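You operate a simulated robot arm through the tools that you are given. There is no shell and no other tool. Be economical: measure what you need, move in short steps, check, and stop when the job is done.

Carry out the task below with a simulated robot arm. There is one attempt and no reset: what you move stays moved.

JOB
Switch the wash tub off, move the bush in it to the drip tray, load the gold one.
Fine: switch off before the lid comes off; put the lid back on.

It is judged by the outcome, as a careful person would: the job done as asked, and still so three seconds after it is handed in. It fails if anything else is knocked over, pushed out of place, dropped, spilled or broken. A push-on lid holds only when it is set on centred and level and pressed home; a screw cap is set on level and turned clockwise until tight.

ROBOT AND FRAMES
A 7-joint arm with a two-finger parallel gripper, fixed in place. Base frame: the origin is at the foot of the arm, x ahead of it, y to its left, z up; the work surface is at about z = 0. Units: mm, degrees, N and s.
With the tool pointing down near the work surface it reaches from about 220 to 580 mm from the base axis. Its first joint turns from -66.0 to 66.0 degrees. Payload 2.5 kg.
The TCP is the grasp point between the finger pads, 23 mm short of the fingertips. In the tool frame z runs along the fingers and y along their closing line. Largest opening 94 mm; finger width 38, thickness 10; the body of the gripper, 54 by 96 mm, starts 39 mm behind the TCP.
Orientation is that of the tool frame in the base frame, as a unit quaternion [w, x, y, z]. With the fingers straight down and closing along the base's y, the tool's x points along the base's -x, its y along +y and its z along -z.

CONTROLS
- The arm moves only by the tool arm_command. Its argument "rows" is a list of rows, each an object (a shift or turn left out is 0, a gripper value left out holds the last) with "delta_pos": the shift along the tool's x, y, z in units of 50 mm (1.0 is 50 mm), a list of three; "angular": the turn, a rotation vector about the tool's x, y, z in units of 8 degrees (1.0 is 8 degrees), a list of three. In form: [{"delta_pos": [tx, ty, tz], "angular": [ax, ay, az]}, ...]. A call has 1 to 8 rows; each row shifts and turns the commanded pose from where the row before left it, along the tool's axes as they then stand. "grip" is the opening, from 0 (shut) to 1 (fully open), set as the call begins (left out, the last holds). A call with a number of a shift or a turn outside -1 to 1 is refused whole. A row lasts 0.2 s, in which the tool goes at most 50 mm and 8.6 degrees; a call with a longer step from one row to the next is refused whole, and so is a gripper value outside its range. Where a pose cannot be reached the arm comes as near as it can. A force on the tool above 90 N (or 10 N above the force at the start of the call, whichever is more), or a blocked arm, ends the call early, and 0.2 s more pass. Each finger travels about 108 mm/s and halts on what it meets, pressing with about 38 N; the grip force reading is that of the motor and also rises with nothing between the fingers. The clock runs only during rows and for 0.2 s after the last one: add rows that do not move to give the fingers time. The reply holds the time, the measured pose of the TCP, the force on the tool along the base axes, the opening and the grip force, in the units named above and with some noise, with the torque about the TCP (base axes, N m) and any sound that the robot's microphone picked up.
- Cameras (640 x 400 px; columns grow to the right, rows downward): "scene" is fixed at [119.9, -404.3, 550.4]; the picture's right is [0.84, -0.54, 0.00], its down [-0.28, -0.44, -0.85] and it looks along [0.46, 0.72, -0.52] (base axes); focal length 297 px, centre (320, 200). "wrist" rides on the gripper at [86, 16, -75] in the tool frame; the picture's right is [-0.18, 0.98, 0.00], its down [-0.58, -0.11, -0.81] and it looks along [-0.79, -0.15, 0.59] (tool axes); focal length 243 px, centre (320, 200). There is no depth. A picture from a camera that has moved, and an enlarged one, comes with that camera's place and axes in the base frame and with its lens.
- get_image(camera): a new picture of that camera. The clock stands still meanwhile.
- close_up(camera, box): a new picture of the part [left, top, right, bottom] of that camera's present view, enlarged. The clock stands still meanwhile.
- close_job(): hands the job in; it is judged then, once.

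Work in short steps. Places have to be worked out from the pictures, the camera data and where the tool is seen: move nearer, look again, correct. Check each grasp and each placing, and mend what went wrong. You have 120 turns and 64 pictures in all, those below and enlarged ones among them. Open the gripper and draw the arm clear of the work before you hand the job in, unless the task says otherwise; then end with one line.

The tools are called after "Call:" by a JSON object that holds its "op" and its "data". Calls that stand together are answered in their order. arm_command: Moves the arm, as the interface text tells. Its arguments: {"type":"object","properties":{"rows":{"type":"array","items":{"type":"object","properties":{"delta_pos":{"type":"array","items":{"type":"number"}},"angular":{"type":"array","items":{"type":"number"}}}}},"grip":{"type":"number"}},"required":["rows"]} The other tools are called the same way: get_image (camera) takes a picture; close_up (camera, box) takes an enlarged picture of a part of a camera's view; close_job () hands the job in.

At the start:

```text
clock: 0.0
eef_pos: [353.7, 27.9, 394.2]
tcp_rot: [0.0, 0.0, 1.0, 0.0]
wrist_force: [1.1, 0.6, -0.3]
ft_torque: [0.0, 0.0, -0.03]
gripper_width: 93.9
grasp_force: 0.0
```

scene: 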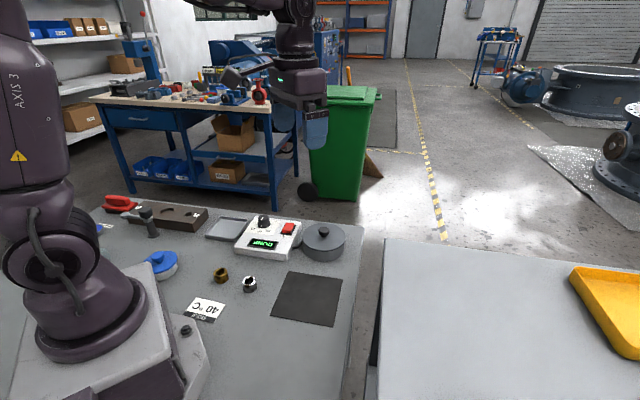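
wrist: 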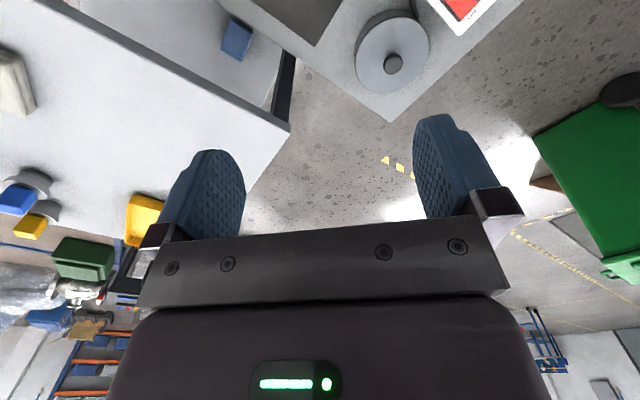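

The scene shows a control box with a grey lidded tub, a drip tray behind, and two bushes in front. I enlarge these to identify the details.

Call:
{"op": "close_up", "data": {"camera": "scene", "box": [190, 200, 370, 310]}}

Call:
{"op": "close_up", "data": {"camera": "scene", "box": [80, 185, 260, 295]}}

```text
3.56 times, centred on (280, 255) of scene
camera zoom: at [119.9, -404.3, 550.4], right [0.84, -0.54, 0.0], down [-0.28, -0.44, -0.85], along [0.46, 0.72, -0.52], focal length 1055 px, centre (462, 4)
```

zoom: 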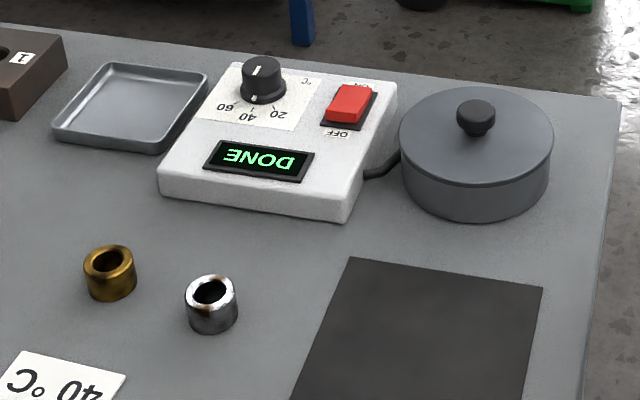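

```text
3.56 times, centred on (170, 240) of scene
camera zoom: at [119.9, -404.3, 550.4], right [0.84, -0.54, 0.0], down [-0.28, -0.44, -0.85], along [0.46, 0.72, -0.52], focal length 1055 px, centre (853, 58)
```

zoom: 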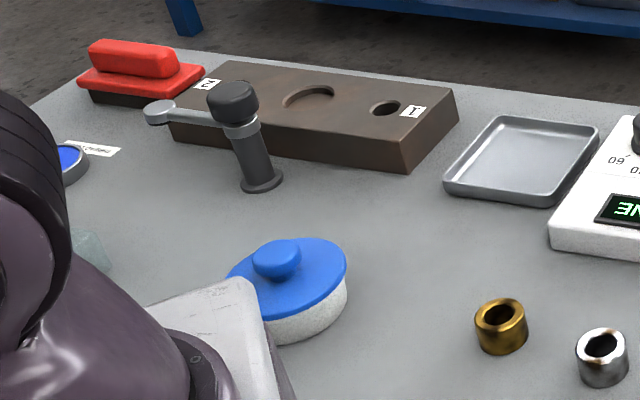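

I look closer at the switch and the lid to see the rocker's state and labels.

Call:
{"op": "close_up", "data": {"camera": "scene", "box": [266, 212, 314, 242]}}

Call:
{"op": "close_up", "data": {"camera": "scene", "box": [296, 215, 352, 270]}}

```text
13.33 times, centred on (290, 227) of scene
camera zoom: at [119.9, -404.3, 550.4], right [0.84, -0.54, 0.0], down [-0.28, -0.44, -0.85], along [0.46, 0.72, -0.52], focal length 3956 px, centre (720, -160)
```

zoom: 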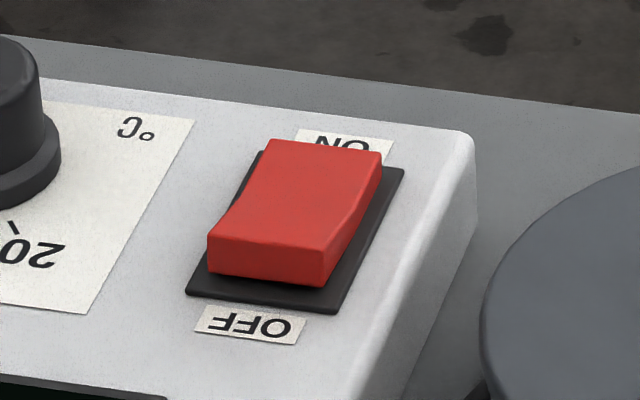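

```text
7.27 times, centred on (324, 242) of scene
camera zoom: at [119.9, -404.3, 550.4], right [0.84, -0.54, 0.0], down [-0.28, -0.44, -0.85], along [0.46, 0.72, -0.52], focal length 2158 px, centre (291, -109)
```

zoom: 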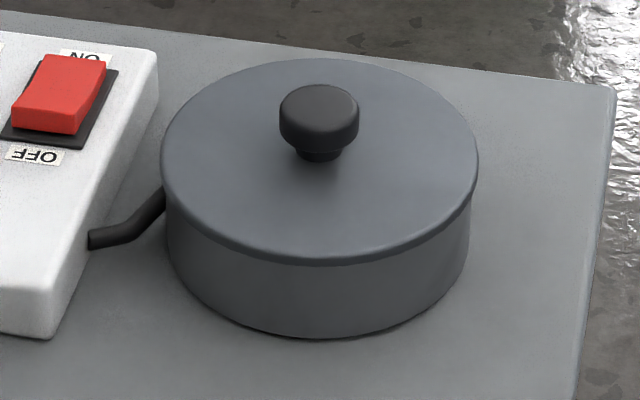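

The switch is a rocker; the OFF end is the nearer one, around (400, 214). I move the arm over toward it at z≈200 for a nearer wrist view.

Call:
{"op": "arm_command", "data": {"rows": [{"delta_pos": [0.047, 0.573, 0.647]}, {"delta_pos": [0.047, 0.573, 0.647]}, {"delta_pos": [0.047, 0.573, 0.647]}, {"delta_pos": [0.047, 0.573, 0.647]}, {"delta_pos": [0.047, 0.573, 0.647]}, {"delta_pos": [0.047, 0.573, 0.647]}], "grip": 0}}

Call:
{"op": "get_image", "data": {"camera": "wrist"}}

Call:
{"op": "get_image", "data": {"camera": "scene"}}

```text
clock: 1.4
eef_pos: [341.0, 200.2, 198.2]
tcp_rot: [0.0, 0.0, 1.0, 0.0]
wrist_force: [0.2, -1.0, 1.2]
ft_torque: [-0.02, 0.01, -0.01]
gripper_width: 0.1
grasp_force: 37.6
```

```text
57 pictures are left
camera wrist: at [253.2, 217.7, 274.6], right [0.18, 0.98, 0.0], down [0.58, -0.11, 0.81], along [0.79, -0.15, -0.59], focal length 243 px, centre (320, 200)
```

wrist: 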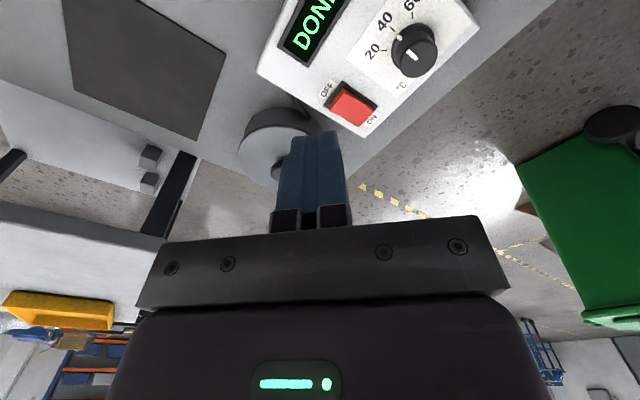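

```text
56 pictures are left
```

scene: 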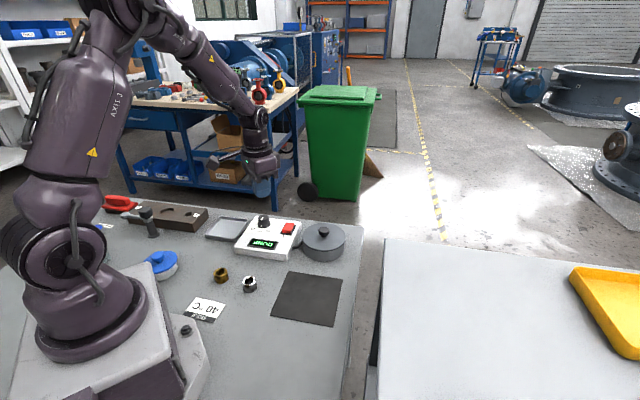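

I zoom into the wrist view to triangulate the switch and tub.

Call:
{"op": "close_up", "data": {"camera": "wrist", "box": [230, 50, 430, 175]}}

```text
3.20 times, centred on (330, 112) of wrist
camera zoom: at [253.2, 217.7, 274.6], right [0.18, 0.98, 0.0], down [0.58, -0.11, 0.81], along [0.79, -0.15, -0.59], focal length 776 px, centre (288, 480)
```

zoom: 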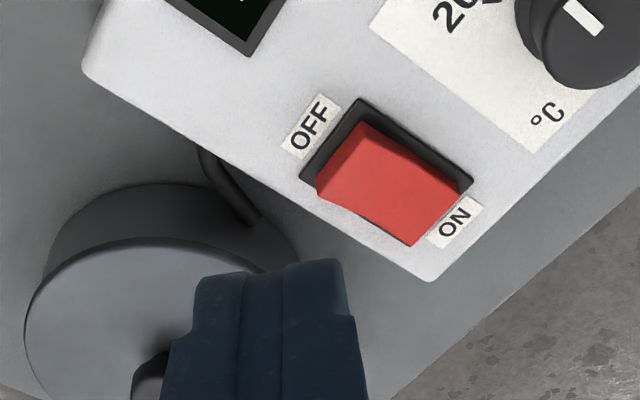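

Triangulated: the OFF end of the rocker is at about (397, 210, 41), rocker axis at ~45°. I go above it, closed, and turn the tool so the thin finger direction runs along the rocker.

Call:
{"op": "arm_command", "data": {"rows": [{"delta_pos": [-0.413, 0.107, 0.587]}, {"delta_pos": [-0.413, 0.107, 0.587]}, {"delta_pos": [-0.413, 0.107, 0.587]}, {"angular": [0, 0, 1]}, {"angular": [0, 0, 1]}, {"angular": [0, 0, 1]}, {"angular": [0, 0, 1]}, {"angular": [0, 0, 1]}]}}

Call:
{"op": "arm_command", "data": {"rows": [{"angular": [0, 0, 0.7]}, {"delta_pos": [0, 0, 0.3]}, {"delta_pos": [0, 0, 0.2]}]}}

Call:
{"op": "close_up", "data": {"camera": "wrist", "box": [200, 50, 440, 200]}}

Call:
{"op": "close_up", "data": {"camera": "scene", "box": [240, 185, 336, 245]}}

```text
clock: 3.2
eef_pos: [401.0, 217.5, 110.2]
tcp_rot: [-0.001, 0.343, 0.939, 0.0]
wrist_force: [-0.2, 0.3, 0.2]
ft_torque: [0.01, 0.01, 0.01]
gripper_width: 0.0
grasp_force: 37.7
```

```text
clock: 4.0
eef_pos: [402.5, 217.1, 86.8]
tcp_rot: [0.0, 0.386, 0.922, 0.0]
wrist_force: [0.1, 0.2, -0.7]
ft_torque: [-0.04, 0.03, 0.02]
gripper_width: 0.0
grasp_force: 37.7
```

```text
2.67 times, centred on (320, 125) of wrist
camera zoom: at [352.0, 289.8, 162.4], right [0.83, 0.56, 0.0], down [0.33, -0.49, 0.81], along [0.45, -0.67, -0.59], focal length 647 px, centre (320, 400)
```

zoom: 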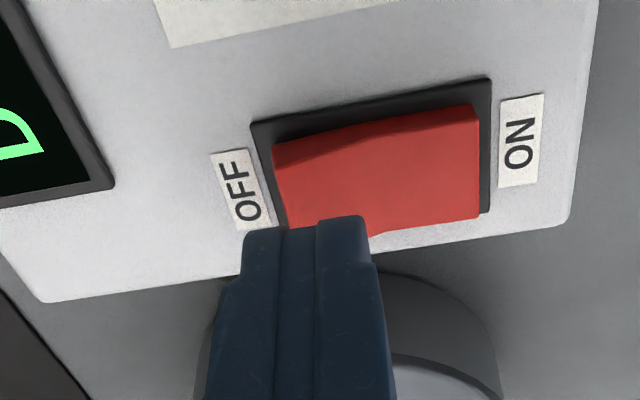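

```text
6.67 times, centred on (288, 215) of scene
camera zoom: at [119.9, -404.3, 550.4], right [0.84, -0.54, 0.0], down [-0.28, -0.44, -0.85], along [0.46, 0.72, -0.52], focal length 1978 px, centre (533, 100)
```

zoom: 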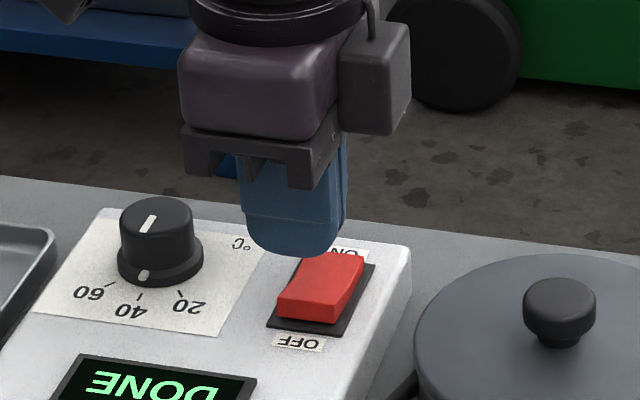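

The fingertips sit over the OFF half of the rocker. I press down gently in small steps.

Call:
{"op": "arm_command", "data": {"rows": [{"delta_pos": [0, 0, 0.16]}, {"delta_pos": [0, 0, 0.16]}, {"delta_pos": [0, 0, 0.08]}, {"delta_pos": [0, 0, 0.06]}, {"delta_pos": [0, 0, 0.06]}]}}

```text
clock: 5.2
eef_pos: [402.0, 215.8, 62.0]
tcp_rot: [-0.001, 0.388, 0.922, -0.001]
wrist_force: [-12.1, -8.7, 22.5]
ft_torque: [-0.13, 0.08, -0.07]
gripper_width: 0.0
grasp_force: 37.8
heard: click
```

A click was heard at contact. I lift off and check the display and rocker.

Call:
{"op": "arm_command", "data": {"rows": [{"delta_pos": [0, 0, -0.6]}, {"delta_pos": [0, 0, -1]}, {"delta_pos": [0, 0, -1]}]}}

Call:
{"op": "close_up", "data": {"camera": "scene", "box": [190, 200, 370, 310]}}

Call:
{"op": "close_up", "data": {"camera": "wrist", "box": [200, 0, 520, 200]}}

```text
clock: 6.0
eef_pos: [400.9, 216.9, 190.0]
tcp_rot: [0.0, 0.388, 0.922, 0.0]
wrist_force: [-0.8, 0.7, 0.3]
ft_torque: [0.0, -0.01, 0.01]
gripper_width: 0.0
grasp_force: 38.2
```

```text
3.56 times, centred on (280, 255) of scene
camera zoom: at [120.0, -404.3, 550.4], right [0.84, -0.54, 0.0], down [-0.28, -0.44, -0.85], along [0.46, 0.72, -0.52], focal length 1055 px, centre (462, 4)
```

zoom: 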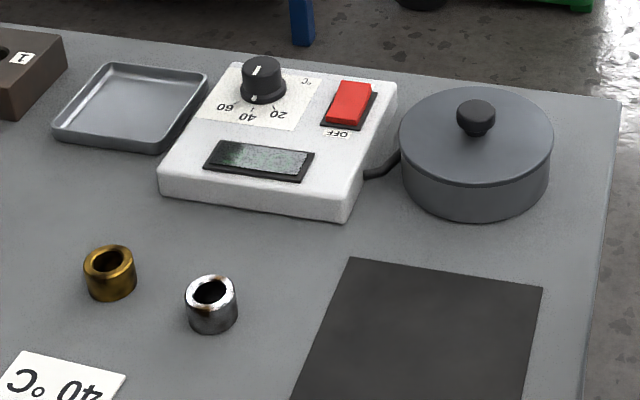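

```text
2.00 times, centred on (360, 100) of wrist
camera zoom: at [350.9, 289.5, 265.5], right [0.83, 0.56, 0.0], down [0.33, -0.49, 0.81], along [0.45, -0.67, -0.59], focal length 485 px, centre (240, 400)
```

zoom: 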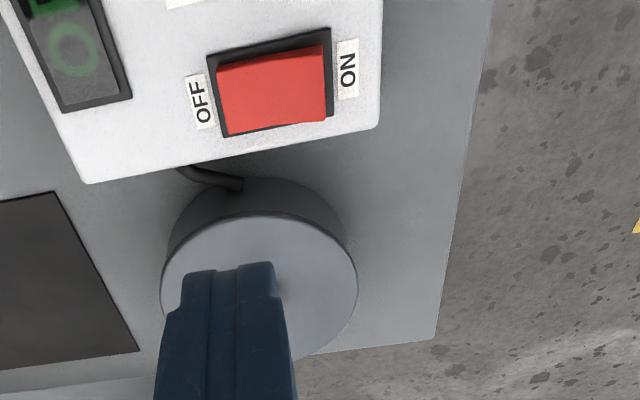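

The display is dark, so the tub is off. I turn the tool back to yaw 0, open, and look at the lid from nearby.

Call:
{"op": "arm_command", "data": {"rows": [{"angular": [0, 0, -0.95]}, {"angular": [0, 0, -0.95]}, {"angular": [0, 0, -0.95]}, {"angular": [0, 0, -0.95]}, {"angular": [0, 0, -0.95]}, {"angular": [0, 0, -0.95]}, {"delta_pos": [0.1, -0.87, 0.4]}, {"delta_pos": [0.1, -0.87, 0.4]}], "grip": 1}}

Call:
{"op": "get_image", "data": {"camera": "wrist"}}

```text
clock: 7.8
eef_pos: [390.8, 129.8, 150.6]
tcp_rot: [0.001, -0.001, 1.0, 0.0]
wrist_force: [-0.6, 0.8, 0.9]
ft_torque: [-0.02, -0.02, 0.01]
gripper_width: 93.9
grasp_force: 0.0
```

```text
50 pictures are left
camera wrist: at [303.6, 145.8, 225.9], right [0.18, 0.98, 0.0], down [0.58, -0.11, 0.81], along [0.79, -0.15, -0.59], focal length 243 px, centre (320, 200)
```

wrist: 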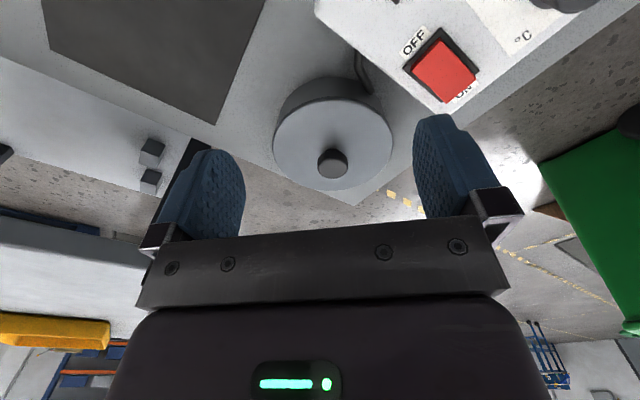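

Call:
{"op": "close_up", "data": {"camera": "wrist", "box": [260, 65, 404, 200]}}

```text
2.96 times, centred on (332, 132) of wrist
camera zoom: at [303.6, 145.8, 225.9], right [0.18, 0.98, 0.0], down [0.58, -0.11, 0.81], along [0.79, -0.15, -0.59], focal length 719 px, centre (284, 400)
```

zoom: 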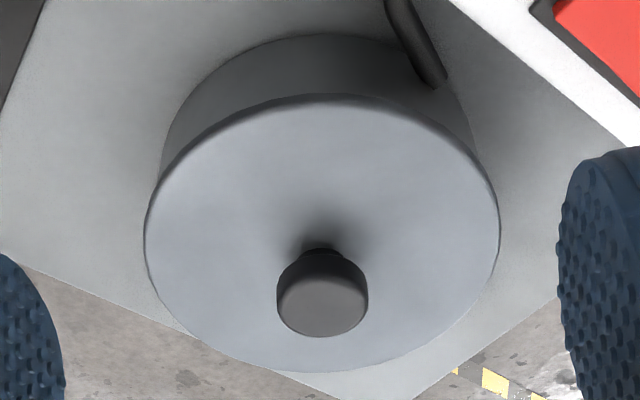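

I estimate lid centre (472, 127), lid top z≈42, knob top z≈65, knob ~30 mm across. I move above it and check from the scene camera.

Call:
{"op": "arm_command", "data": {"rows": [{"delta_pos": [-0.81, -0.03, 0.3]}, {"delta_pos": [-0.81, -0.03, 0.4]}, {"delta_pos": [0, 0, 0.3]}]}}

Call:
{"op": "close_up", "data": {"camera": "wrist", "box": [140, 50, 500, 275]}}

Call:
{"op": "close_up", "data": {"camera": "scene", "box": [272, 190, 368, 270]}}

```text
clock: 8.6
eef_pos: [473.6, 127.0, 99.1]
tcp_rot: [0.0, 0.0, 1.0, 0.001]
wrist_force: [-0.6, 0.3, 0.1]
ft_torque: [-0.03, 0.03, -0.01]
gripper_width: 93.9
grasp_force: 0.1
```

```text
1.78 times, centred on (320, 162) of wrist
camera zoom: at [386.1, 142.6, 175.9], right [0.18, 0.98, 0.0], down [0.58, -0.11, 0.81], along [0.79, -0.15, -0.59], focal length 431 px, centre (320, 267)
```

zoom: 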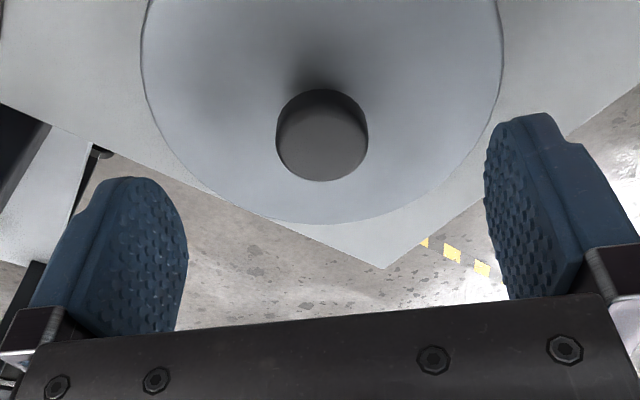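

```text
5.00 times, centred on (320, 230) of scene
camera zoom: at [119.9, -404.3, 550.4], right [0.84, -0.54, 0.0], down [-0.28, -0.44, -0.85], along [0.46, 0.72, -0.52], focal length 1484 px, centre (320, 50)
```

zoom: 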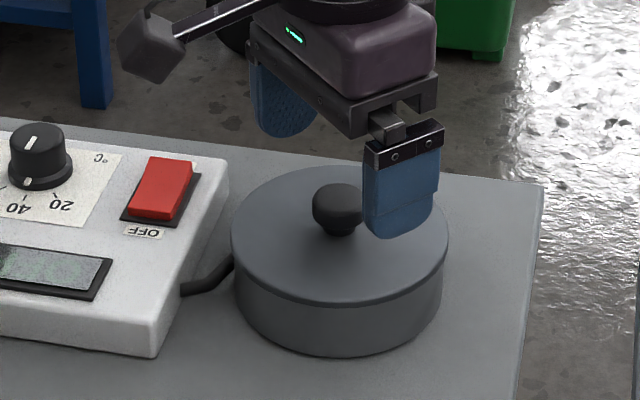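

The knob centre works out at (471, 127), aligned. I descend to z≈70 and close on the knob.

Call:
{"op": "arm_command", "data": {"rows": [{"delta_pos": [0.05, 0, 0.3]}, {"delta_pos": [0, 0, 0.2]}, {"delta_pos": [0, 0, 0.08]}]}}

Call:
{"op": "arm_command", "data": {"rows": [{}, {}, {}, {}], "grip": 0}}

Call:
{"op": "close_up", "data": {"camera": "scene", "box": [272, 190, 368, 270]}}

```text
clock: 9.4
eef_pos: [470.7, 126.8, 71.4]
tcp_rot: [-0.001, 0.001, 1.0, 0.0]
wrist_force: [-0.4, 0.2, 1.1]
ft_torque: [-0.02, -0.02, 0.01]
gripper_width: 94.1
grasp_force: 0.1
```

```text
clock: 10.4
eef_pos: [471.4, 126.4, 73.0]
tcp_rot: [-0.001, 0.0, 1.0, -0.002]
wrist_force: [0.5, -0.9, 0.4]
ft_torque: [-0.02, -0.01, 0.01]
gripper_width: 27.8
grasp_force: 38.1
heard: snap
```

```text
5.00 times, centred on (320, 230) of scene
camera zoom: at [119.9, -404.3, 550.4], right [0.84, -0.54, 0.0], down [-0.28, -0.44, -0.85], along [0.46, 0.72, -0.52], focal length 1484 px, centre (320, 50)
```

zoom: 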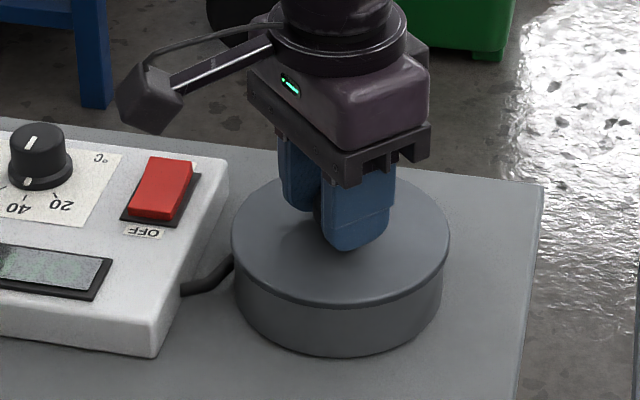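

Knob gripped at 27.8 mm; a snap suggests the lid came loose already. I lift slowly, straight up.

Call:
{"op": "arm_command", "data": {"rows": [{"delta_pos": [0, 0, -0.1]}, {"delta_pos": [0, 0, -0.2]}, {"delta_pos": [0, 0, -0.5]}, {"delta_pos": [0, 0, -0.8]}, {"delta_pos": [0, 0, -0.8]}]}}

Call:
{"op": "close_up", "data": {"camera": "scene", "box": [240, 160, 384, 270]}}

```text
clock: 11.6
eef_pos: [469.6, 126.8, 192.0]
tcp_rot: [-0.001, 0.001, 1.0, 0.0]
wrist_force: [0.1, 0.5, -0.8]
ft_torque: [0.01, 0.01, 0.01]
gripper_width: 28.0
grasp_force: 38.5
```

```text
3.64 times, centred on (312, 215) of scene
camera zoom: at [120.0, -404.3, 550.4], right [0.84, -0.54, 0.0], down [-0.28, -0.44, -0.85], along [0.46, 0.72, -0.52], focal length 1079 px, centre (349, 146)
```

zoom: 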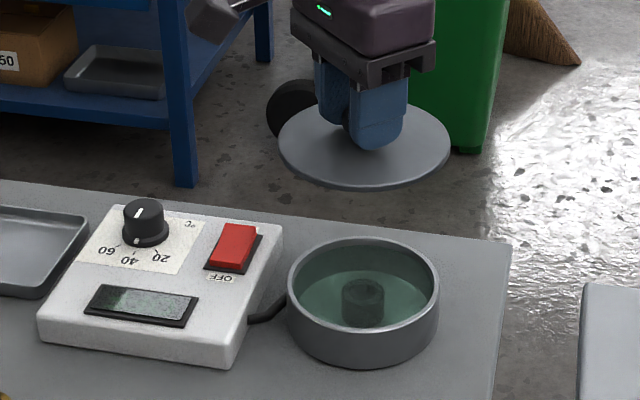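

The lid is held and level; a dark bush stands in liquid in the tub. I carry the lid over to the dark mat at about (364, 24) and lower it partway.

Call:
{"op": "arm_command", "data": {"rows": [{"delta_pos": [0.53, -0.51, 0]}, {"delta_pos": [0.53, -0.51, 0]}, {"delta_pos": [0.53, -0.51, 0]}, {"delta_pos": [0.53, -0.51, 0]}, {"delta_pos": [0, 0, 0.7]}, {"delta_pos": [0, 0, 0.7]}, {"delta_pos": [0, 0, 0.6]}]}}

Call:
{"op": "close_up", "data": {"camera": "scene", "box": [230, 215, 390, 335]}}

```text
clock: 13.2
eef_pos: [362.7, 24.6, 91.3]
tcp_rot: [0.0, 0.0, 1.0, 0.0]
wrist_force: [0.3, -0.7, -0.5]
ft_torque: [0.05, -0.04, 0.02]
gripper_width: 28.0
grasp_force: 38.2
```

```text
3.33 times, centred on (310, 275) of scene
camera zoom: at [119.9, -404.3, 550.4], right [0.84, -0.54, 0.0], down [-0.28, -0.44, -0.85], along [0.46, 0.72, -0.52], focal length 989 px, centre (353, -50)
```

zoom: 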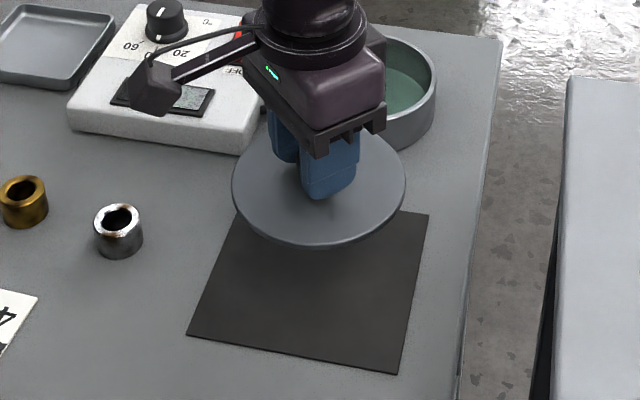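

The mat's centre is really near (345, -5), so I shift there and lower in small steps until contact.

Call:
{"op": "arm_command", "data": {"rows": [{"delta_pos": [0.36, -0.6, 0]}, {"delta_pos": [0, 0, 0.4]}, {"delta_pos": [0, 0, 0.24]}, {"delta_pos": [0, 0, 0.1]}, {"delta_pos": [0, 0, 0.1]}]}}

Call:
{"op": "close_up", "data": {"camera": "scene", "box": [230, 225, 390, 345]}}

```text
clock: 14.4
eef_pos: [346.2, -5.5, 50.2]
tcp_rot: [-0.001, 0.0, 1.0, 0.0]
wrist_force: [-0.9, -0.3, -1.3]
ft_torque: [0.02, -0.01, -0.01]
gripper_width: 28.1
grasp_force: 37.6
```

```text
3.33 times, centred on (310, 285) of scene
camera zoom: at [119.9, -404.3, 550.4], right [0.84, -0.54, 0.0], down [-0.28, -0.44, -0.85], along [0.46, 0.72, -0.52], focal length 989 px, centre (353, -83)
```

zoom: 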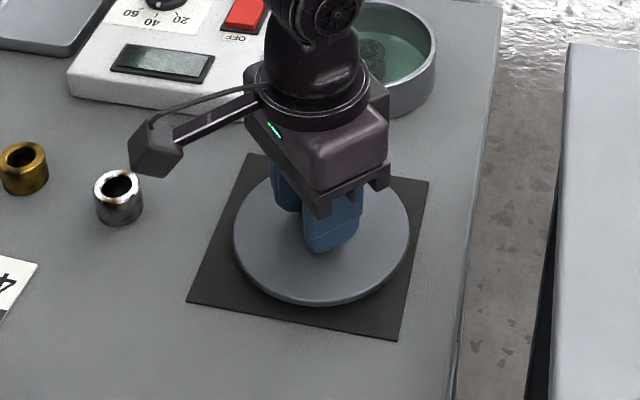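

Well centred over the mat. I keep lowering in small steps, watching for force.

Call:
{"op": "arm_command", "data": {"rows": [{"delta_pos": [0, 0, 0.06]}, {"delta_pos": [0, 0, 0.06]}, {"delta_pos": [0, 0, 0.06]}]}}

Call:
{"op": "arm_command", "data": {"rows": [{"delta_pos": [0, 0, 0.05]}, {"delta_pos": [0, 0, 0.05]}]}}

```text
clock: 15.2
eef_pos: [346.8, -5.2, 39.5]
tcp_rot: [0.0, 0.0, 1.0, 0.0]
wrist_force: [-0.3, -0.4, -1.2]
ft_torque: [0.02, -0.02, 0.01]
gripper_width: 28.1
grasp_force: 37.8
```

```text
clock: 15.8
eef_pos: [346.5, -6.4, 34.5]
tcp_rot: [0.0, 0.0, 1.0, 0.0]
wrist_force: [0.0, -1.0, -1.0]
ft_torque: [0.02, -0.03, 0.0]
gripper_width: 28.1
grasp_force: 38.8
```

Call:
{"op": "arm_command", "data": {"rows": [{"delta_pos": [0, 0, 0.03]}, {"delta_pos": [0, 0, 0.03]}]}}

Call:
{"op": "close_up", "data": {"camera": "scene", "box": [270, 265, 350, 325]}}

```text
clock: 16.4
eef_pos: [346.9, -6.3, 33.4]
tcp_rot: [0.001, 0.0, 1.0, 0.0]
wrist_force: [-11.3, -2.0, 45.9]
ft_torque: [-0.03, 0.09, 0.0]
gripper_width: 28.3
grasp_force: 37.8
```

```text
6.67 times, centred on (310, 295) of scene
camera zoom: at [119.8, -404.3, 550.4], right [0.84, -0.54, 0.0], down [-0.28, -0.44, -0.85], along [0.46, 0.72, -0.52], focal length 1978 px, centre (387, -433)
```

zoom: 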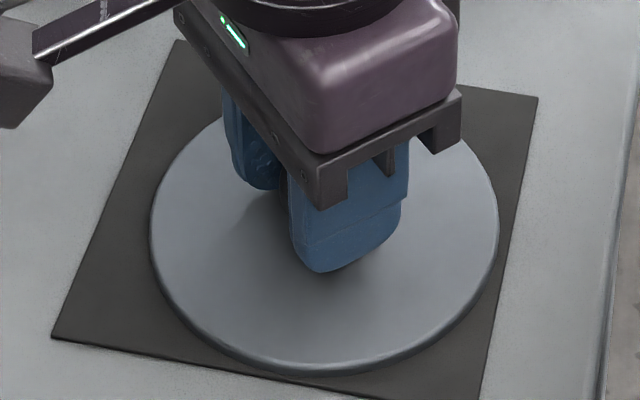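

The lid is on the mat (46 N contact at TCP z≈33.4). I relax the push slightly, open, and rise.

Call:
{"op": "arm_command", "data": {"rows": [{"delta_pos": [0, 0, -0.04]}, {}]}}

Call:
{"op": "arm_command", "data": {"rows": [{}, {}, {}], "grip": 1}}

Call:
{"op": "arm_command", "data": {"rows": [{"delta_pos": [0, 0, -0.3]}, {"delta_pos": [0, 0, -0.9]}, {"delta_pos": [0, 0, -1]}]}}

Call:
{"op": "close_up", "data": {"camera": "scene", "box": [230, 195, 390, 335]}}

```text
clock: 17.0
eef_pos: [345.6, -5.1, 34.5]
tcp_rot: [0.001, 0.0, 1.0, 0.0]
wrist_force: [2.4, -2.0, 2.3]
ft_torque: [-0.06, -0.23, -0.02]
gripper_width: 27.9
grasp_force: 38.3
```

```text
clock: 17.8
eef_pos: [346.3, -5.8, 34.8]
tcp_rot: [-0.001, 0.0, 1.0, 0.0]
wrist_force: [0.1, -0.5, 0.4]
ft_torque: [0.01, 0.0, 0.03]
gripper_width: 93.9
grasp_force: 0.1
```

```text
clock: 18.6
eef_pos: [345.0, -5.8, 145.2]
tcp_rot: [0.0, 0.0, 1.0, 0.0]
wrist_force: [-0.5, -0.3, 0.7]
ft_torque: [-0.02, -0.03, 0.01]
gripper_width: 93.9
grasp_force: 0.1
```

```text
2.86 times, centred on (310, 265) of scene
camera zoom: at [120.0, -404.3, 550.4], right [0.84, -0.54, 0.0], down [-0.28, -0.44, -0.85], along [0.46, 0.72, -0.52], focal length 848 px, centre (349, 14)
```

zoom: 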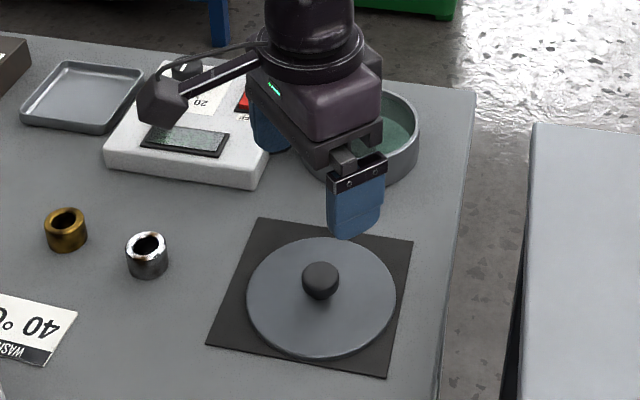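

The lid rests flat on the mat. Now I go over in front of the tub to locate the bush inside.

Call:
{"op": "arm_command", "data": {"rows": [{"delta_pos": [-0.35, 0.665, -0.1]}, {"delta_pos": [-0.35, 0.665, -0.1]}, {"delta_pos": [-0.35, 0.665, -0.1]}, {"delta_pos": [-0.35, 0.665, 0]}]}}

Call:
{"op": "close_up", "data": {"camera": "wrist", "box": [220, 40, 440, 215]}}

Call:
{"op": "close_up", "data": {"camera": "scene", "box": [290, 210, 362, 270]}}

```text
clock: 19.6
eef_pos: [416.6, 127.6, 160.7]
tcp_rot: [0.0, -0.001, 1.0, -0.001]
wrist_force: [0.4, 0.5, 0.5]
ft_torque: [-0.01, -0.01, 0.04]
gripper_width: 94.0
grasp_force: 0.1
```

```text
2.29 times, centred on (330, 128) of wrist
camera zoom: at [330.0, 143.5, 236.3], right [0.18, 0.98, 0.0], down [0.58, -0.11, 0.81], along [0.79, -0.15, -0.59], focal length 555 px, centre (297, 366)
```

zoom: 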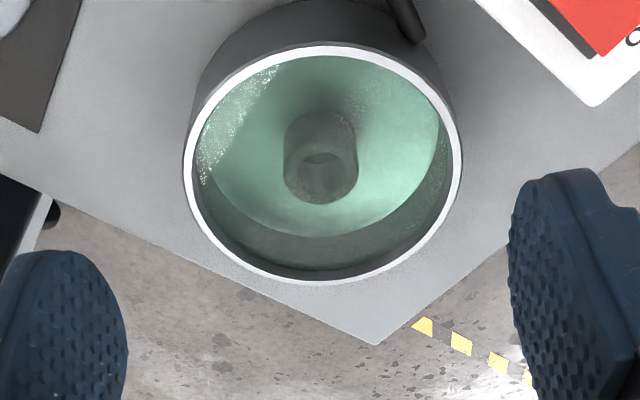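

```text
6.67 times, centred on (326, 240) of scene
camera zoom: at [119.9, -404.4, 550.4], right [0.84, -0.54, 0.0], down [-0.28, -0.44, -0.85], along [0.46, 0.72, -0.52], focal length 1978 px, centre (280, -67)
```

zoom: 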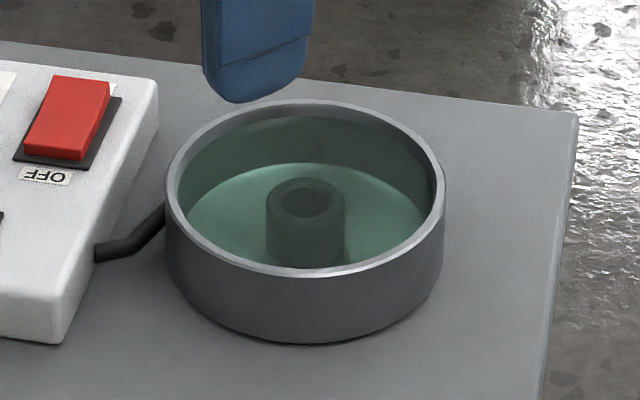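

The bush stands near (471, 127), about 32 mm across, top at ~30. I narrow the opening to ~60 mm so the fingers fit inside the tub and move above it.

Call:
{"op": "arm_command", "data": {"rows": [{"delta_pos": [-0.54, 0, 0.3]}, {"delta_pos": [-0.54, 0, 0.4]}, {"delta_pos": [0, 0, 0.5]}], "grip": 0.64}}

Call:
{"op": "close_up", "data": {"camera": "wrist", "box": [180, 30, 460, 205]}}

Call:
{"op": "close_up", "data": {"camera": "scene", "box": [280, 190, 370, 270]}}

```text
clock: 20.4
eef_pos: [471.6, 125.4, 99.8]
tcp_rot: [0.0, 0.0, 1.0, 0.0]
wrist_force: [-0.1, -0.7, -0.4]
ft_torque: [0.02, 0.0, 0.02]
gripper_width: 60.1
grasp_force: 0.1
```

```text
2.29 times, centred on (320, 118) of wrist
camera zoom: at [383.1, 143.2, 175.6], right [0.18, 0.98, 0.0], down [0.58, -0.11, 0.81], along [0.79, -0.15, -0.59], focal length 555 px, centre (320, 389)
```

zoom: 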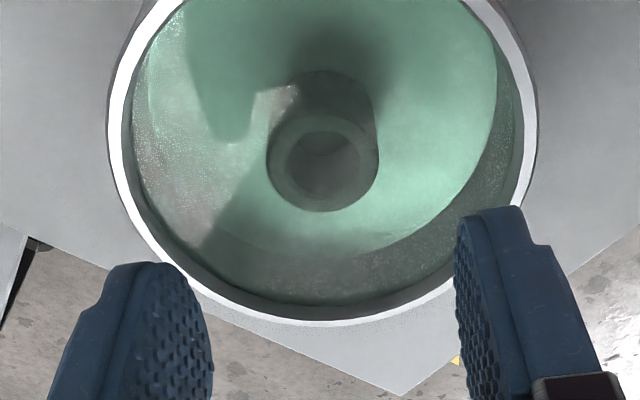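

```text
5.00 times, centred on (325, 230) of scene
camera zoom: at [119.9, -404.3, 550.4], right [0.84, -0.54, 0.0], down [-0.28, -0.44, -0.85], along [0.46, 0.72, -0.52], focal length 1484 px, centre (295, 50)
```

zoom: 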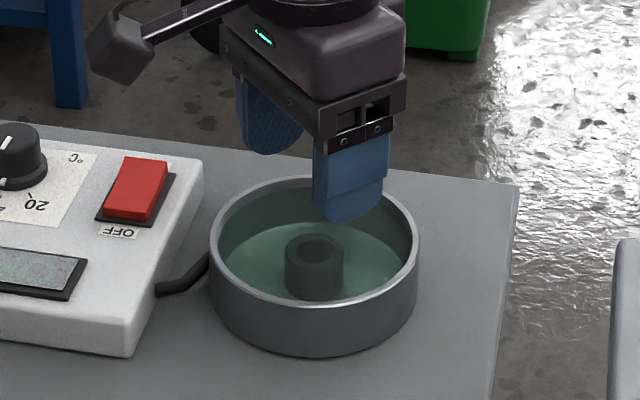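

The bush centre is ~(471, 127); fingers straddle it with room to the walls. I descend to TCP z≈33.

Call:
{"op": "arm_command", "data": {"rows": [{"delta_pos": [0, 0.03, 0.4]}, {"delta_pos": [0, 0, 0.4]}, {"delta_pos": [0, 0, 0.3]}, {"delta_pos": [0, 0, 0.24]}]}}

Call:
{"op": "arm_command", "data": {"rows": [{}, {}, {}], "grip": 0}}

```text
clock: 21.4
eef_pos: [469.2, 128.1, 32.0]
tcp_rot: [0.0, 0.001, 1.0, 0.0]
wrist_force: [0.0, 0.1, 0.4]
ft_torque: [-0.02, 0.0, -0.06]
gripper_width: 60.1
grasp_force: 0.0
```

```text
clock: 22.2
eef_pos: [469.6, 128.6, 33.8]
tcp_rot: [0.0, 0.0, 1.0, 0.0]
wrist_force: [0.6, 0.2, 0.2]
ft_torque: [-0.01, 0.01, -0.03]
gripper_width: 31.6
grasp_force: 38.2
```

Gripped at 31.6 mm, matching the bush. I lift slowly and hold a moment so it drips into the tub.

Call:
{"op": "arm_command", "data": {"rows": [{"delta_pos": [0, 0, -0.2]}, {"delta_pos": [0, 0, -0.4]}, {"delta_pos": [0, 0, -0.5]}, {}, {}, {}, {}, {}]}}

Call:
{"op": "get_image", "data": {"camera": "scene"}}

Call:
{"op": "close_up", "data": {"camera": "scene", "box": [270, 170, 370, 270]}}

```text
clock: 24.0
eef_pos: [469.0, 130.0, 87.5]
tcp_rot: [0.0, -0.001, 1.0, 0.0]
wrist_force: [0.4, 0.5, -1.2]
ft_torque: [0.02, 0.0, 0.02]
gripper_width: 32.0
grasp_force: 37.4
```

```text
36 pictures are left
```

scene: 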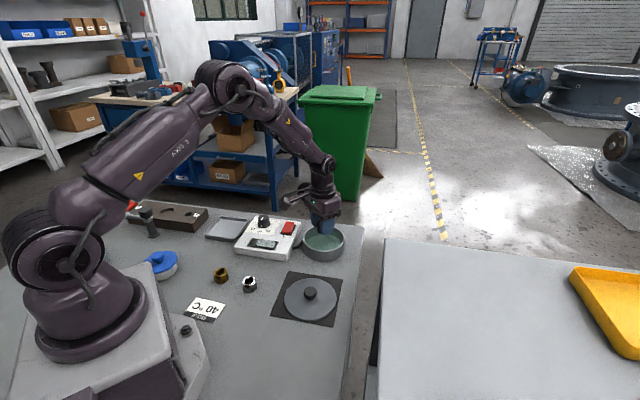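

```text
4.00 times, centred on (320, 220) of scene
camera zoom: at [120.0, -404.3, 550.4], right [0.84, -0.54, 0.0], down [-0.28, -0.44, -0.85], along [0.46, 0.72, -0.52], focal length 1187 px, centre (320, 120)
```

zoom: 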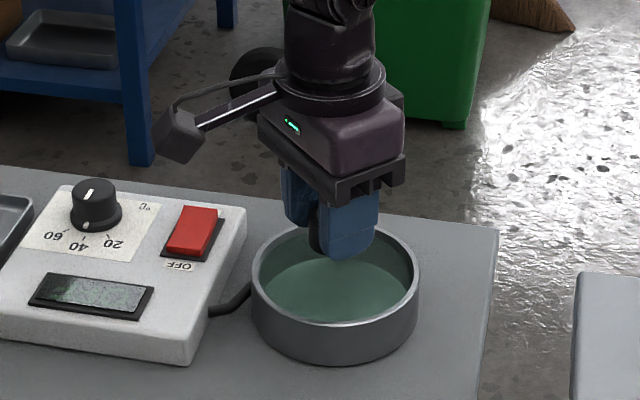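

The bush is out and held. I raise it and carry it toward the drip tray at ~(274, 362).

Call:
{"op": "arm_command", "data": {"rows": [{"delta_pos": [0, 0, -0.8]}, {"delta_pos": [0, 0, -0.8]}, {}, {}]}}

Call:
{"op": "arm_command", "data": {"rows": [{"delta_pos": [0.557, 0.65, 0]}, {"delta_pos": [0.557, 0.65, 0]}, {"delta_pos": [0.557, 0.65, 0]}, {"delta_pos": [0.557, 0.65, 0]}, {"delta_pos": [0.557, 0.65, 0]}, {"delta_pos": [0.557, 0.65, 0]}, {"delta_pos": [0.557, 0.65, 0]}]}}

Call:
{"op": "close_up", "data": {"camera": "scene", "box": [150, 140, 310, 260]}}

Call:
{"op": "get_image", "data": {"camera": "wrist"}}

```text
clock: 25.0
eef_pos: [469.6, 128.7, 168.0]
tcp_rot: [0.0, 0.0, 1.0, 0.0]
wrist_force: [0.5, -0.5, -0.9]
ft_torque: [-0.01, -0.02, 0.01]
gripper_width: 32.0
grasp_force: 37.8
```

```text
clock: 26.6
eef_pos: [274.0, 357.4, 168.2]
tcp_rot: [-0.001, 0.001, 1.0, 0.0]
wrist_force: [0.2, -0.4, -1.1]
ft_torque: [0.0, -0.02, -0.01]
gripper_width: 32.0
grasp_force: 37.9
```

```text
3.33 times, centred on (230, 200) of scene
camera zoom: at [119.9, -404.4, 550.4], right [0.84, -0.54, 0.0], down [-0.28, -0.44, -0.85], along [0.46, 0.72, -0.52], focal length 989 px, centre (620, 200)
```

zoom: 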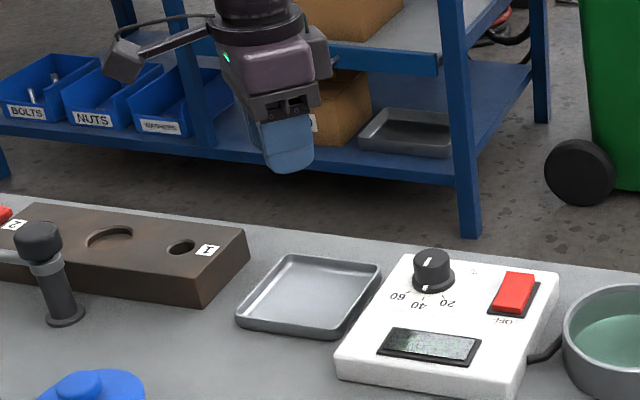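

```text
33 pictures are left
camera wrist: at [187.6, 372.8, 243.8], right [0.18, 0.98, 0.0], down [0.58, -0.11, 0.81], along [0.79, -0.15, -0.59], focal length 243 px, centre (320, 200)
```

wrist: 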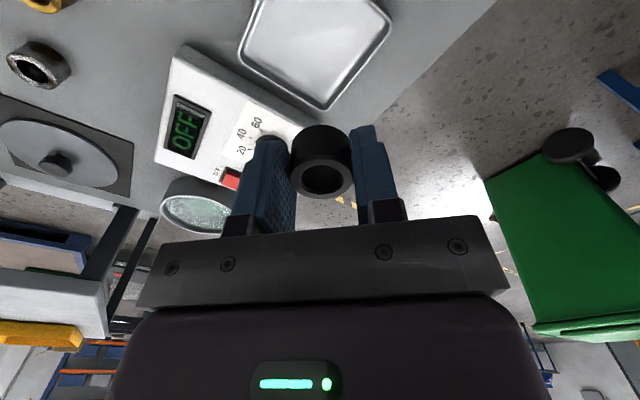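

The tray's centre comes out near (269, 352), rotated 45°. I turn the tool +45° to align with it and come down to TCP z≈70.

Call:
{"op": "arm_command", "data": {"rows": [{"angular": [0, 0, -0.9375]}, {"angular": [0, 0, -0.9375]}, {"angular": [0, 0, -0.9375]}, {"angular": [0, 0, -0.9375]}, {"angular": [0, 0, -0.9375]}, {"angular": [0, 0, -0.9375]}, {"delta_pos": [0.14, 0, 0.9]}, {"delta_pos": [0, 0, 0.9]}]}}

Call:
{"op": "close_up", "data": {"camera": "scene", "box": [180, 180, 300, 260]}}

Call:
{"op": "get_image", "data": {"camera": "wrist"}}

```text
clock: 28.4
eef_pos: [270.7, 353.1, 76.9]
tcp_rot: [0.0, -0.383, 0.924, 0.0]
wrist_force: [-0.3, 0.8, -1.1]
ft_torque: [-0.03, 0.01, -0.02]
gripper_width: 32.0
grasp_force: 38.4
```

```text
5.00 times, centred on (240, 220) of scene
camera zoom: at [119.9, -404.3, 550.4], right [0.84, -0.54, 0.0], down [-0.28, -0.44, -0.85], along [0.46, 0.72, -0.52], focal length 1484 px, centre (720, 100)
```

zoom: 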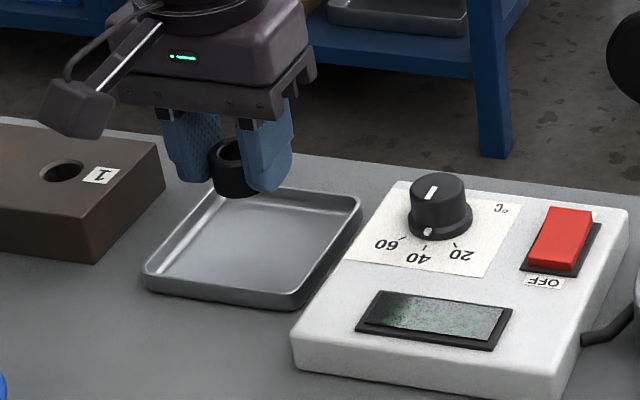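

```text
31 pictures are left
camera wrist: at [196.7, 302.2, 152.9], right [-0.57, 0.82, 0.0], down [0.49, 0.33, 0.81], along [0.67, 0.46, -0.59], focal length 243 px, centre (320, 200)
```

wrist: 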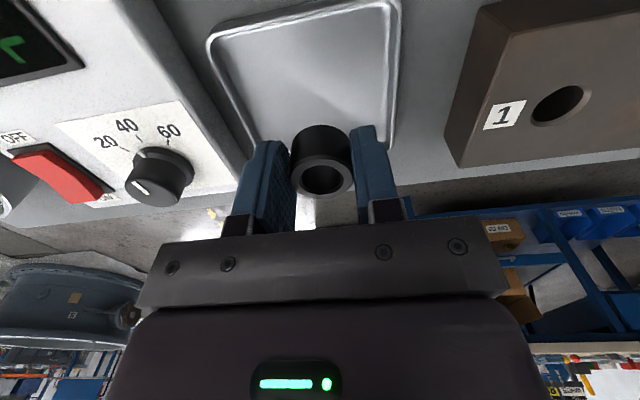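

Both views put the bush over the tray. I nudge slightly to centre and lower toward the tray floor.

Call:
{"op": "arm_command", "data": {"rows": [{"delta_pos": [-0.07, -0.04, 0.3]}, {"delta_pos": [0, 0, 0.3]}, {"delta_pos": [0, 0, 0.1]}]}}

Call:
{"op": "arm_command", "data": {"rows": [{"delta_pos": [0, 0, 0.05]}, {"delta_pos": [0, 0, 0.04]}]}}

Call:
{"op": "close_up", "data": {"camera": "scene", "box": [180, 190, 300, 260]}}

```text
clock: 29.2
eef_pos: [273.7, 352.6, 42.8]
tcp_rot: [0.0, -0.383, 0.924, -0.001]
wrist_force: [-0.3, -0.7, -1.7]
ft_torque: [0.01, 0.03, -0.01]
gripper_width: 32.1
grasp_force: 38.0
```

```text
clock: 29.8
eef_pos: [273.9, 352.5, 38.4]
tcp_rot: [-0.001, -0.384, 0.923, 0.0]
wrist_force: [0.0, 0.4, 0.1]
ft_torque: [-0.03, 0.0, 0.0]
gripper_width: 32.0
grasp_force: 37.4
```

```text
5.33 times, centred on (240, 225) of scene
camera zoom: at [120.0, -404.3, 550.4], right [0.84, -0.54, 0.0], down [-0.28, -0.44, -0.85], along [0.46, 0.72, -0.52], focal length 1582 px, centre (747, 67)
```

zoom: 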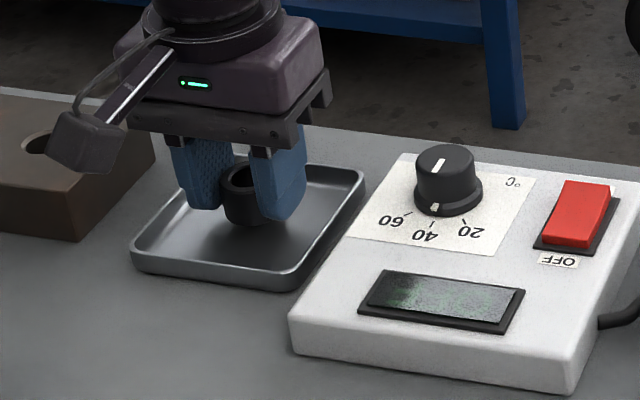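

Centred and nearly down; I continue in millimetre steps until contact.

Call:
{"op": "arm_command", "data": {"rows": [{"delta_pos": [0, 0, 0.04]}, {"delta_pos": [0, 0, 0.04]}]}}

Call:
{"op": "arm_command", "data": {"rows": [{"delta_pos": [0, 0, 0.03]}, {"delta_pos": [0, 0, 0.03]}]}}

```text
clock: 30.4
eef_pos: [274.8, 353.2, 34.5]
tcp_rot: [0.0, -0.382, 0.924, 0.0]
wrist_force: [-0.6, 0.2, -1.8]
ft_torque: [0.01, 0.01, -0.01]
gripper_width: 32.0
grasp_force: 37.9
```

```text
clock: 31.0
eef_pos: [272.5, 353.2, 32.5]
tcp_rot: [0.0, -0.383, 0.924, 0.0]
wrist_force: [-3.8, -4.2, 14.7]
ft_torque: [-0.05, 0.09, -0.01]
gripper_width: 31.9
grasp_force: 38.1
```

Contact at z≈32.5. I open partly (50 mm) to stay inside the tray, then rise.

Call:
{"op": "arm_command", "data": {"rows": [{"delta_pos": [0, 0, -0.01]}, {}, {}], "grip": 0.53}}

Call:
{"op": "arm_command", "data": {"rows": [{"delta_pos": [0, 0, -0.4]}, {"delta_pos": [0, 0, -0.9]}, {"delta_pos": [0, 0, -1]}, {"delta_pos": [0, 0, -0.6]}]}}

Call:
{"op": "close_up", "data": {"camera": "scene", "box": [170, 200, 300, 300]}}

```text
clock: 31.8
eef_pos: [272.9, 352.2, 31.2]
tcp_rot: [-0.001, -0.383, 0.924, 0.0]
wrist_force: [0.1, 0.8, -0.1]
ft_torque: [-0.03, -0.01, -0.01]
gripper_width: 49.8
grasp_force: 0.0
```

```text
clock: 32.8
eef_pos: [273.1, 352.4, 176.7]
tcp_rot: [-0.001, -0.383, 0.924, 0.001]
wrist_force: [-0.1, 0.3, 0.1]
ft_torque: [-0.01, 0.01, -0.01]
gripper_width: 49.6
grasp_force: 0.0
```

```text
4.00 times, centred on (235, 250) of scene
camera zoom: at [119.9, -404.3, 550.4], right [0.84, -0.54, 0.0], down [-0.28, -0.44, -0.85], along [0.46, 0.72, -0.52], focal length 1187 px, centre (660, 0)
```

zoom: 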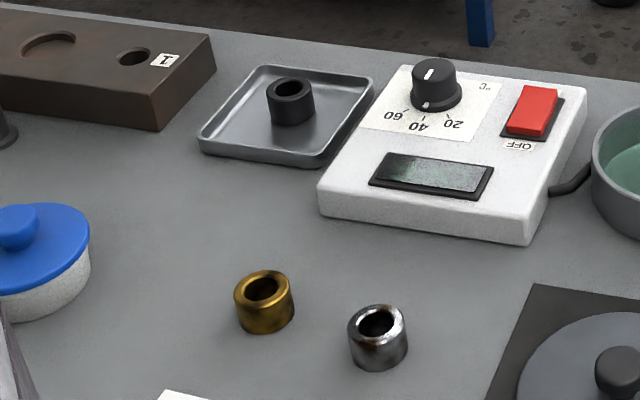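

The dark bush stands in the tray. Next I turn back to yaw 0 and go above the gold bush near (202, 170).

Call:
{"op": "arm_command", "data": {"rows": [{"angular": [0, 0, 0.9375]}, {"angular": [0, 0, 0.9375]}, {"angular": [0, 0, 0.9375]}, {"angular": [0, 0, 0.9375]}, {"angular": [0, 0, 0.9375]}, {"angular": [0, 0, 0.9375]}], "grip": 0.64}}

Call:
{"op": "arm_command", "data": {"rows": [{"delta_pos": [0.28, -0.9, 0.1]}, {"delta_pos": [0.28, -0.9, 0.1]}, {"delta_pos": [0.28, -0.9, 0.1]}, {"delta_pos": [0.28, -0.9, 0.1]}]}}

Call:
{"op": "get_image", "data": {"camera": "wrist"}}

Call:
{"op": "get_image", "data": {"camera": "scene"}}

```text
clock: 34.2
eef_pos: [274.1, 352.9, 177.1]
tcp_rot: [-0.001, 0.002, 1.0, 0.0]
wrist_force: [1.2, -1.1, 0.2]
ft_torque: [0.01, 0.03, 0.01]
gripper_width: 60.3
grasp_force: 0.1
```

```text
clock: 35.2
eef_pos: [218.1, 172.2, 156.8]
tcp_rot: [-0.001, 0.0, 1.0, 0.0]
wrist_force: [1.2, -0.5, -0.1]
ft_torque: [0.01, 0.01, 0.02]
gripper_width: 60.2
grasp_force: 0.1
```

```text
28 pictures are left
camera wrist: at [130.7, 189.0, 233.1], right [0.18, 0.98, 0.0], down [0.58, -0.11, 0.81], along [0.79, -0.15, -0.59], focal length 243 px, centre (320, 200)
```

wrist: 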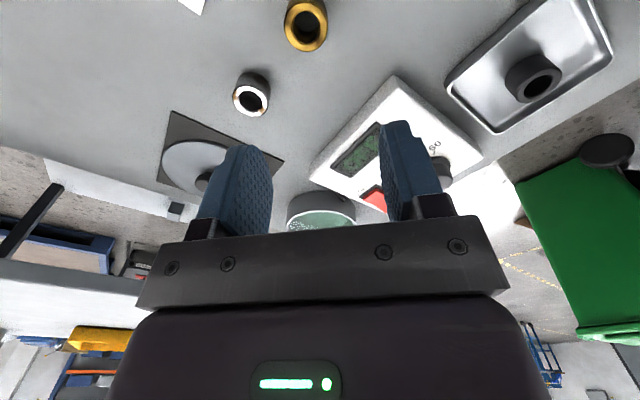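

```text
27 pictures are left
```

scene: 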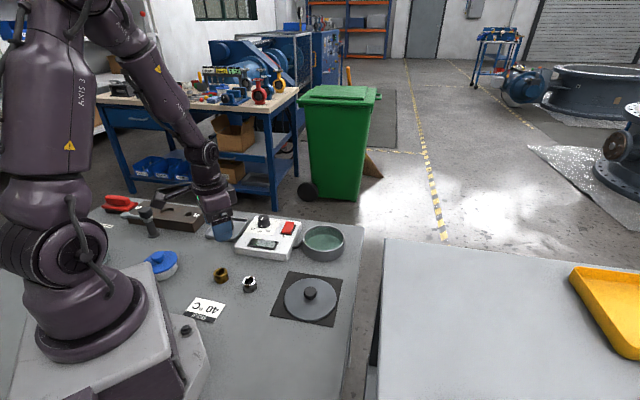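

Gold bush top is near (197, 168). I move over it and down to z≈80, then check.

Call:
{"op": "arm_command", "data": {"rows": [{"delta_pos": [0.2, -0.04, 0.5]}, {"delta_pos": [0.2, -0.04, 0.5]}, {"delta_pos": [0, 0, 0.5]}]}}

Call:
{"op": "get_image", "data": {"camera": "wrist"}}

Call:
{"op": "close_up", "data": {"camera": "scene", "box": [140, 210, 280, 310]}}

```text
clock: 36.0
eef_pos: [198.1, 167.8, 80.9]
tcp_rot: [0.0, 0.001, 1.0, 0.0]
wrist_force: [-0.3, -0.4, -0.2]
ft_torque: [0.0, 0.01, -0.01]
gripper_width: 59.9
grasp_force: 0.0
```

```text
26 pictures are left
camera wrist: at [110.1, 184.4, 157.0], right [0.18, 0.98, 0.0], down [0.58, -0.11, 0.81], along [0.79, -0.15, -0.59], focal length 243 px, centre (320, 200)
```

wrist: 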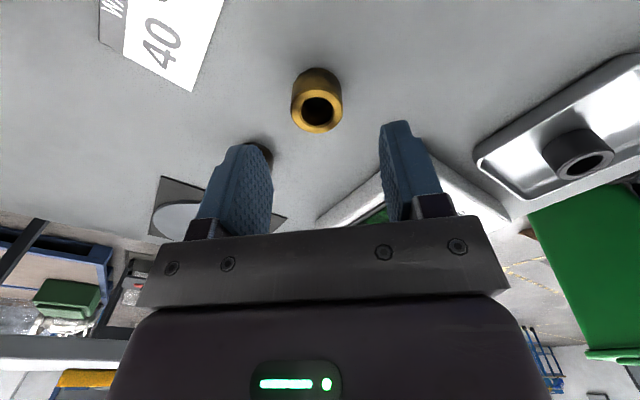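

```text
4.00 times, centred on (210, 260) of scene
camera zoom: at [119.9, -404.3, 550.4], right [0.84, -0.54, 0.0], down [-0.28, -0.44, -0.85], along [0.46, 0.72, -0.52], focal length 1187 px, centre (760, -40)
```

zoom: 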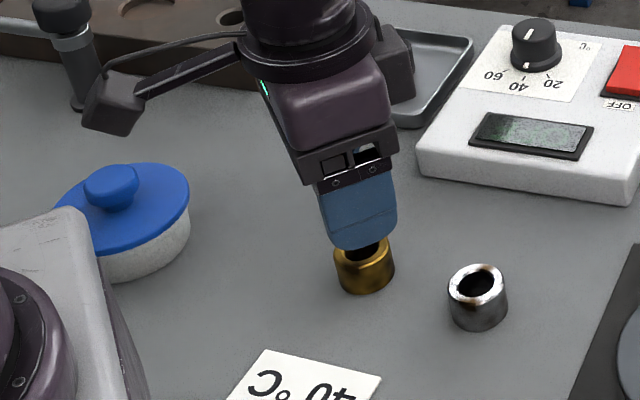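

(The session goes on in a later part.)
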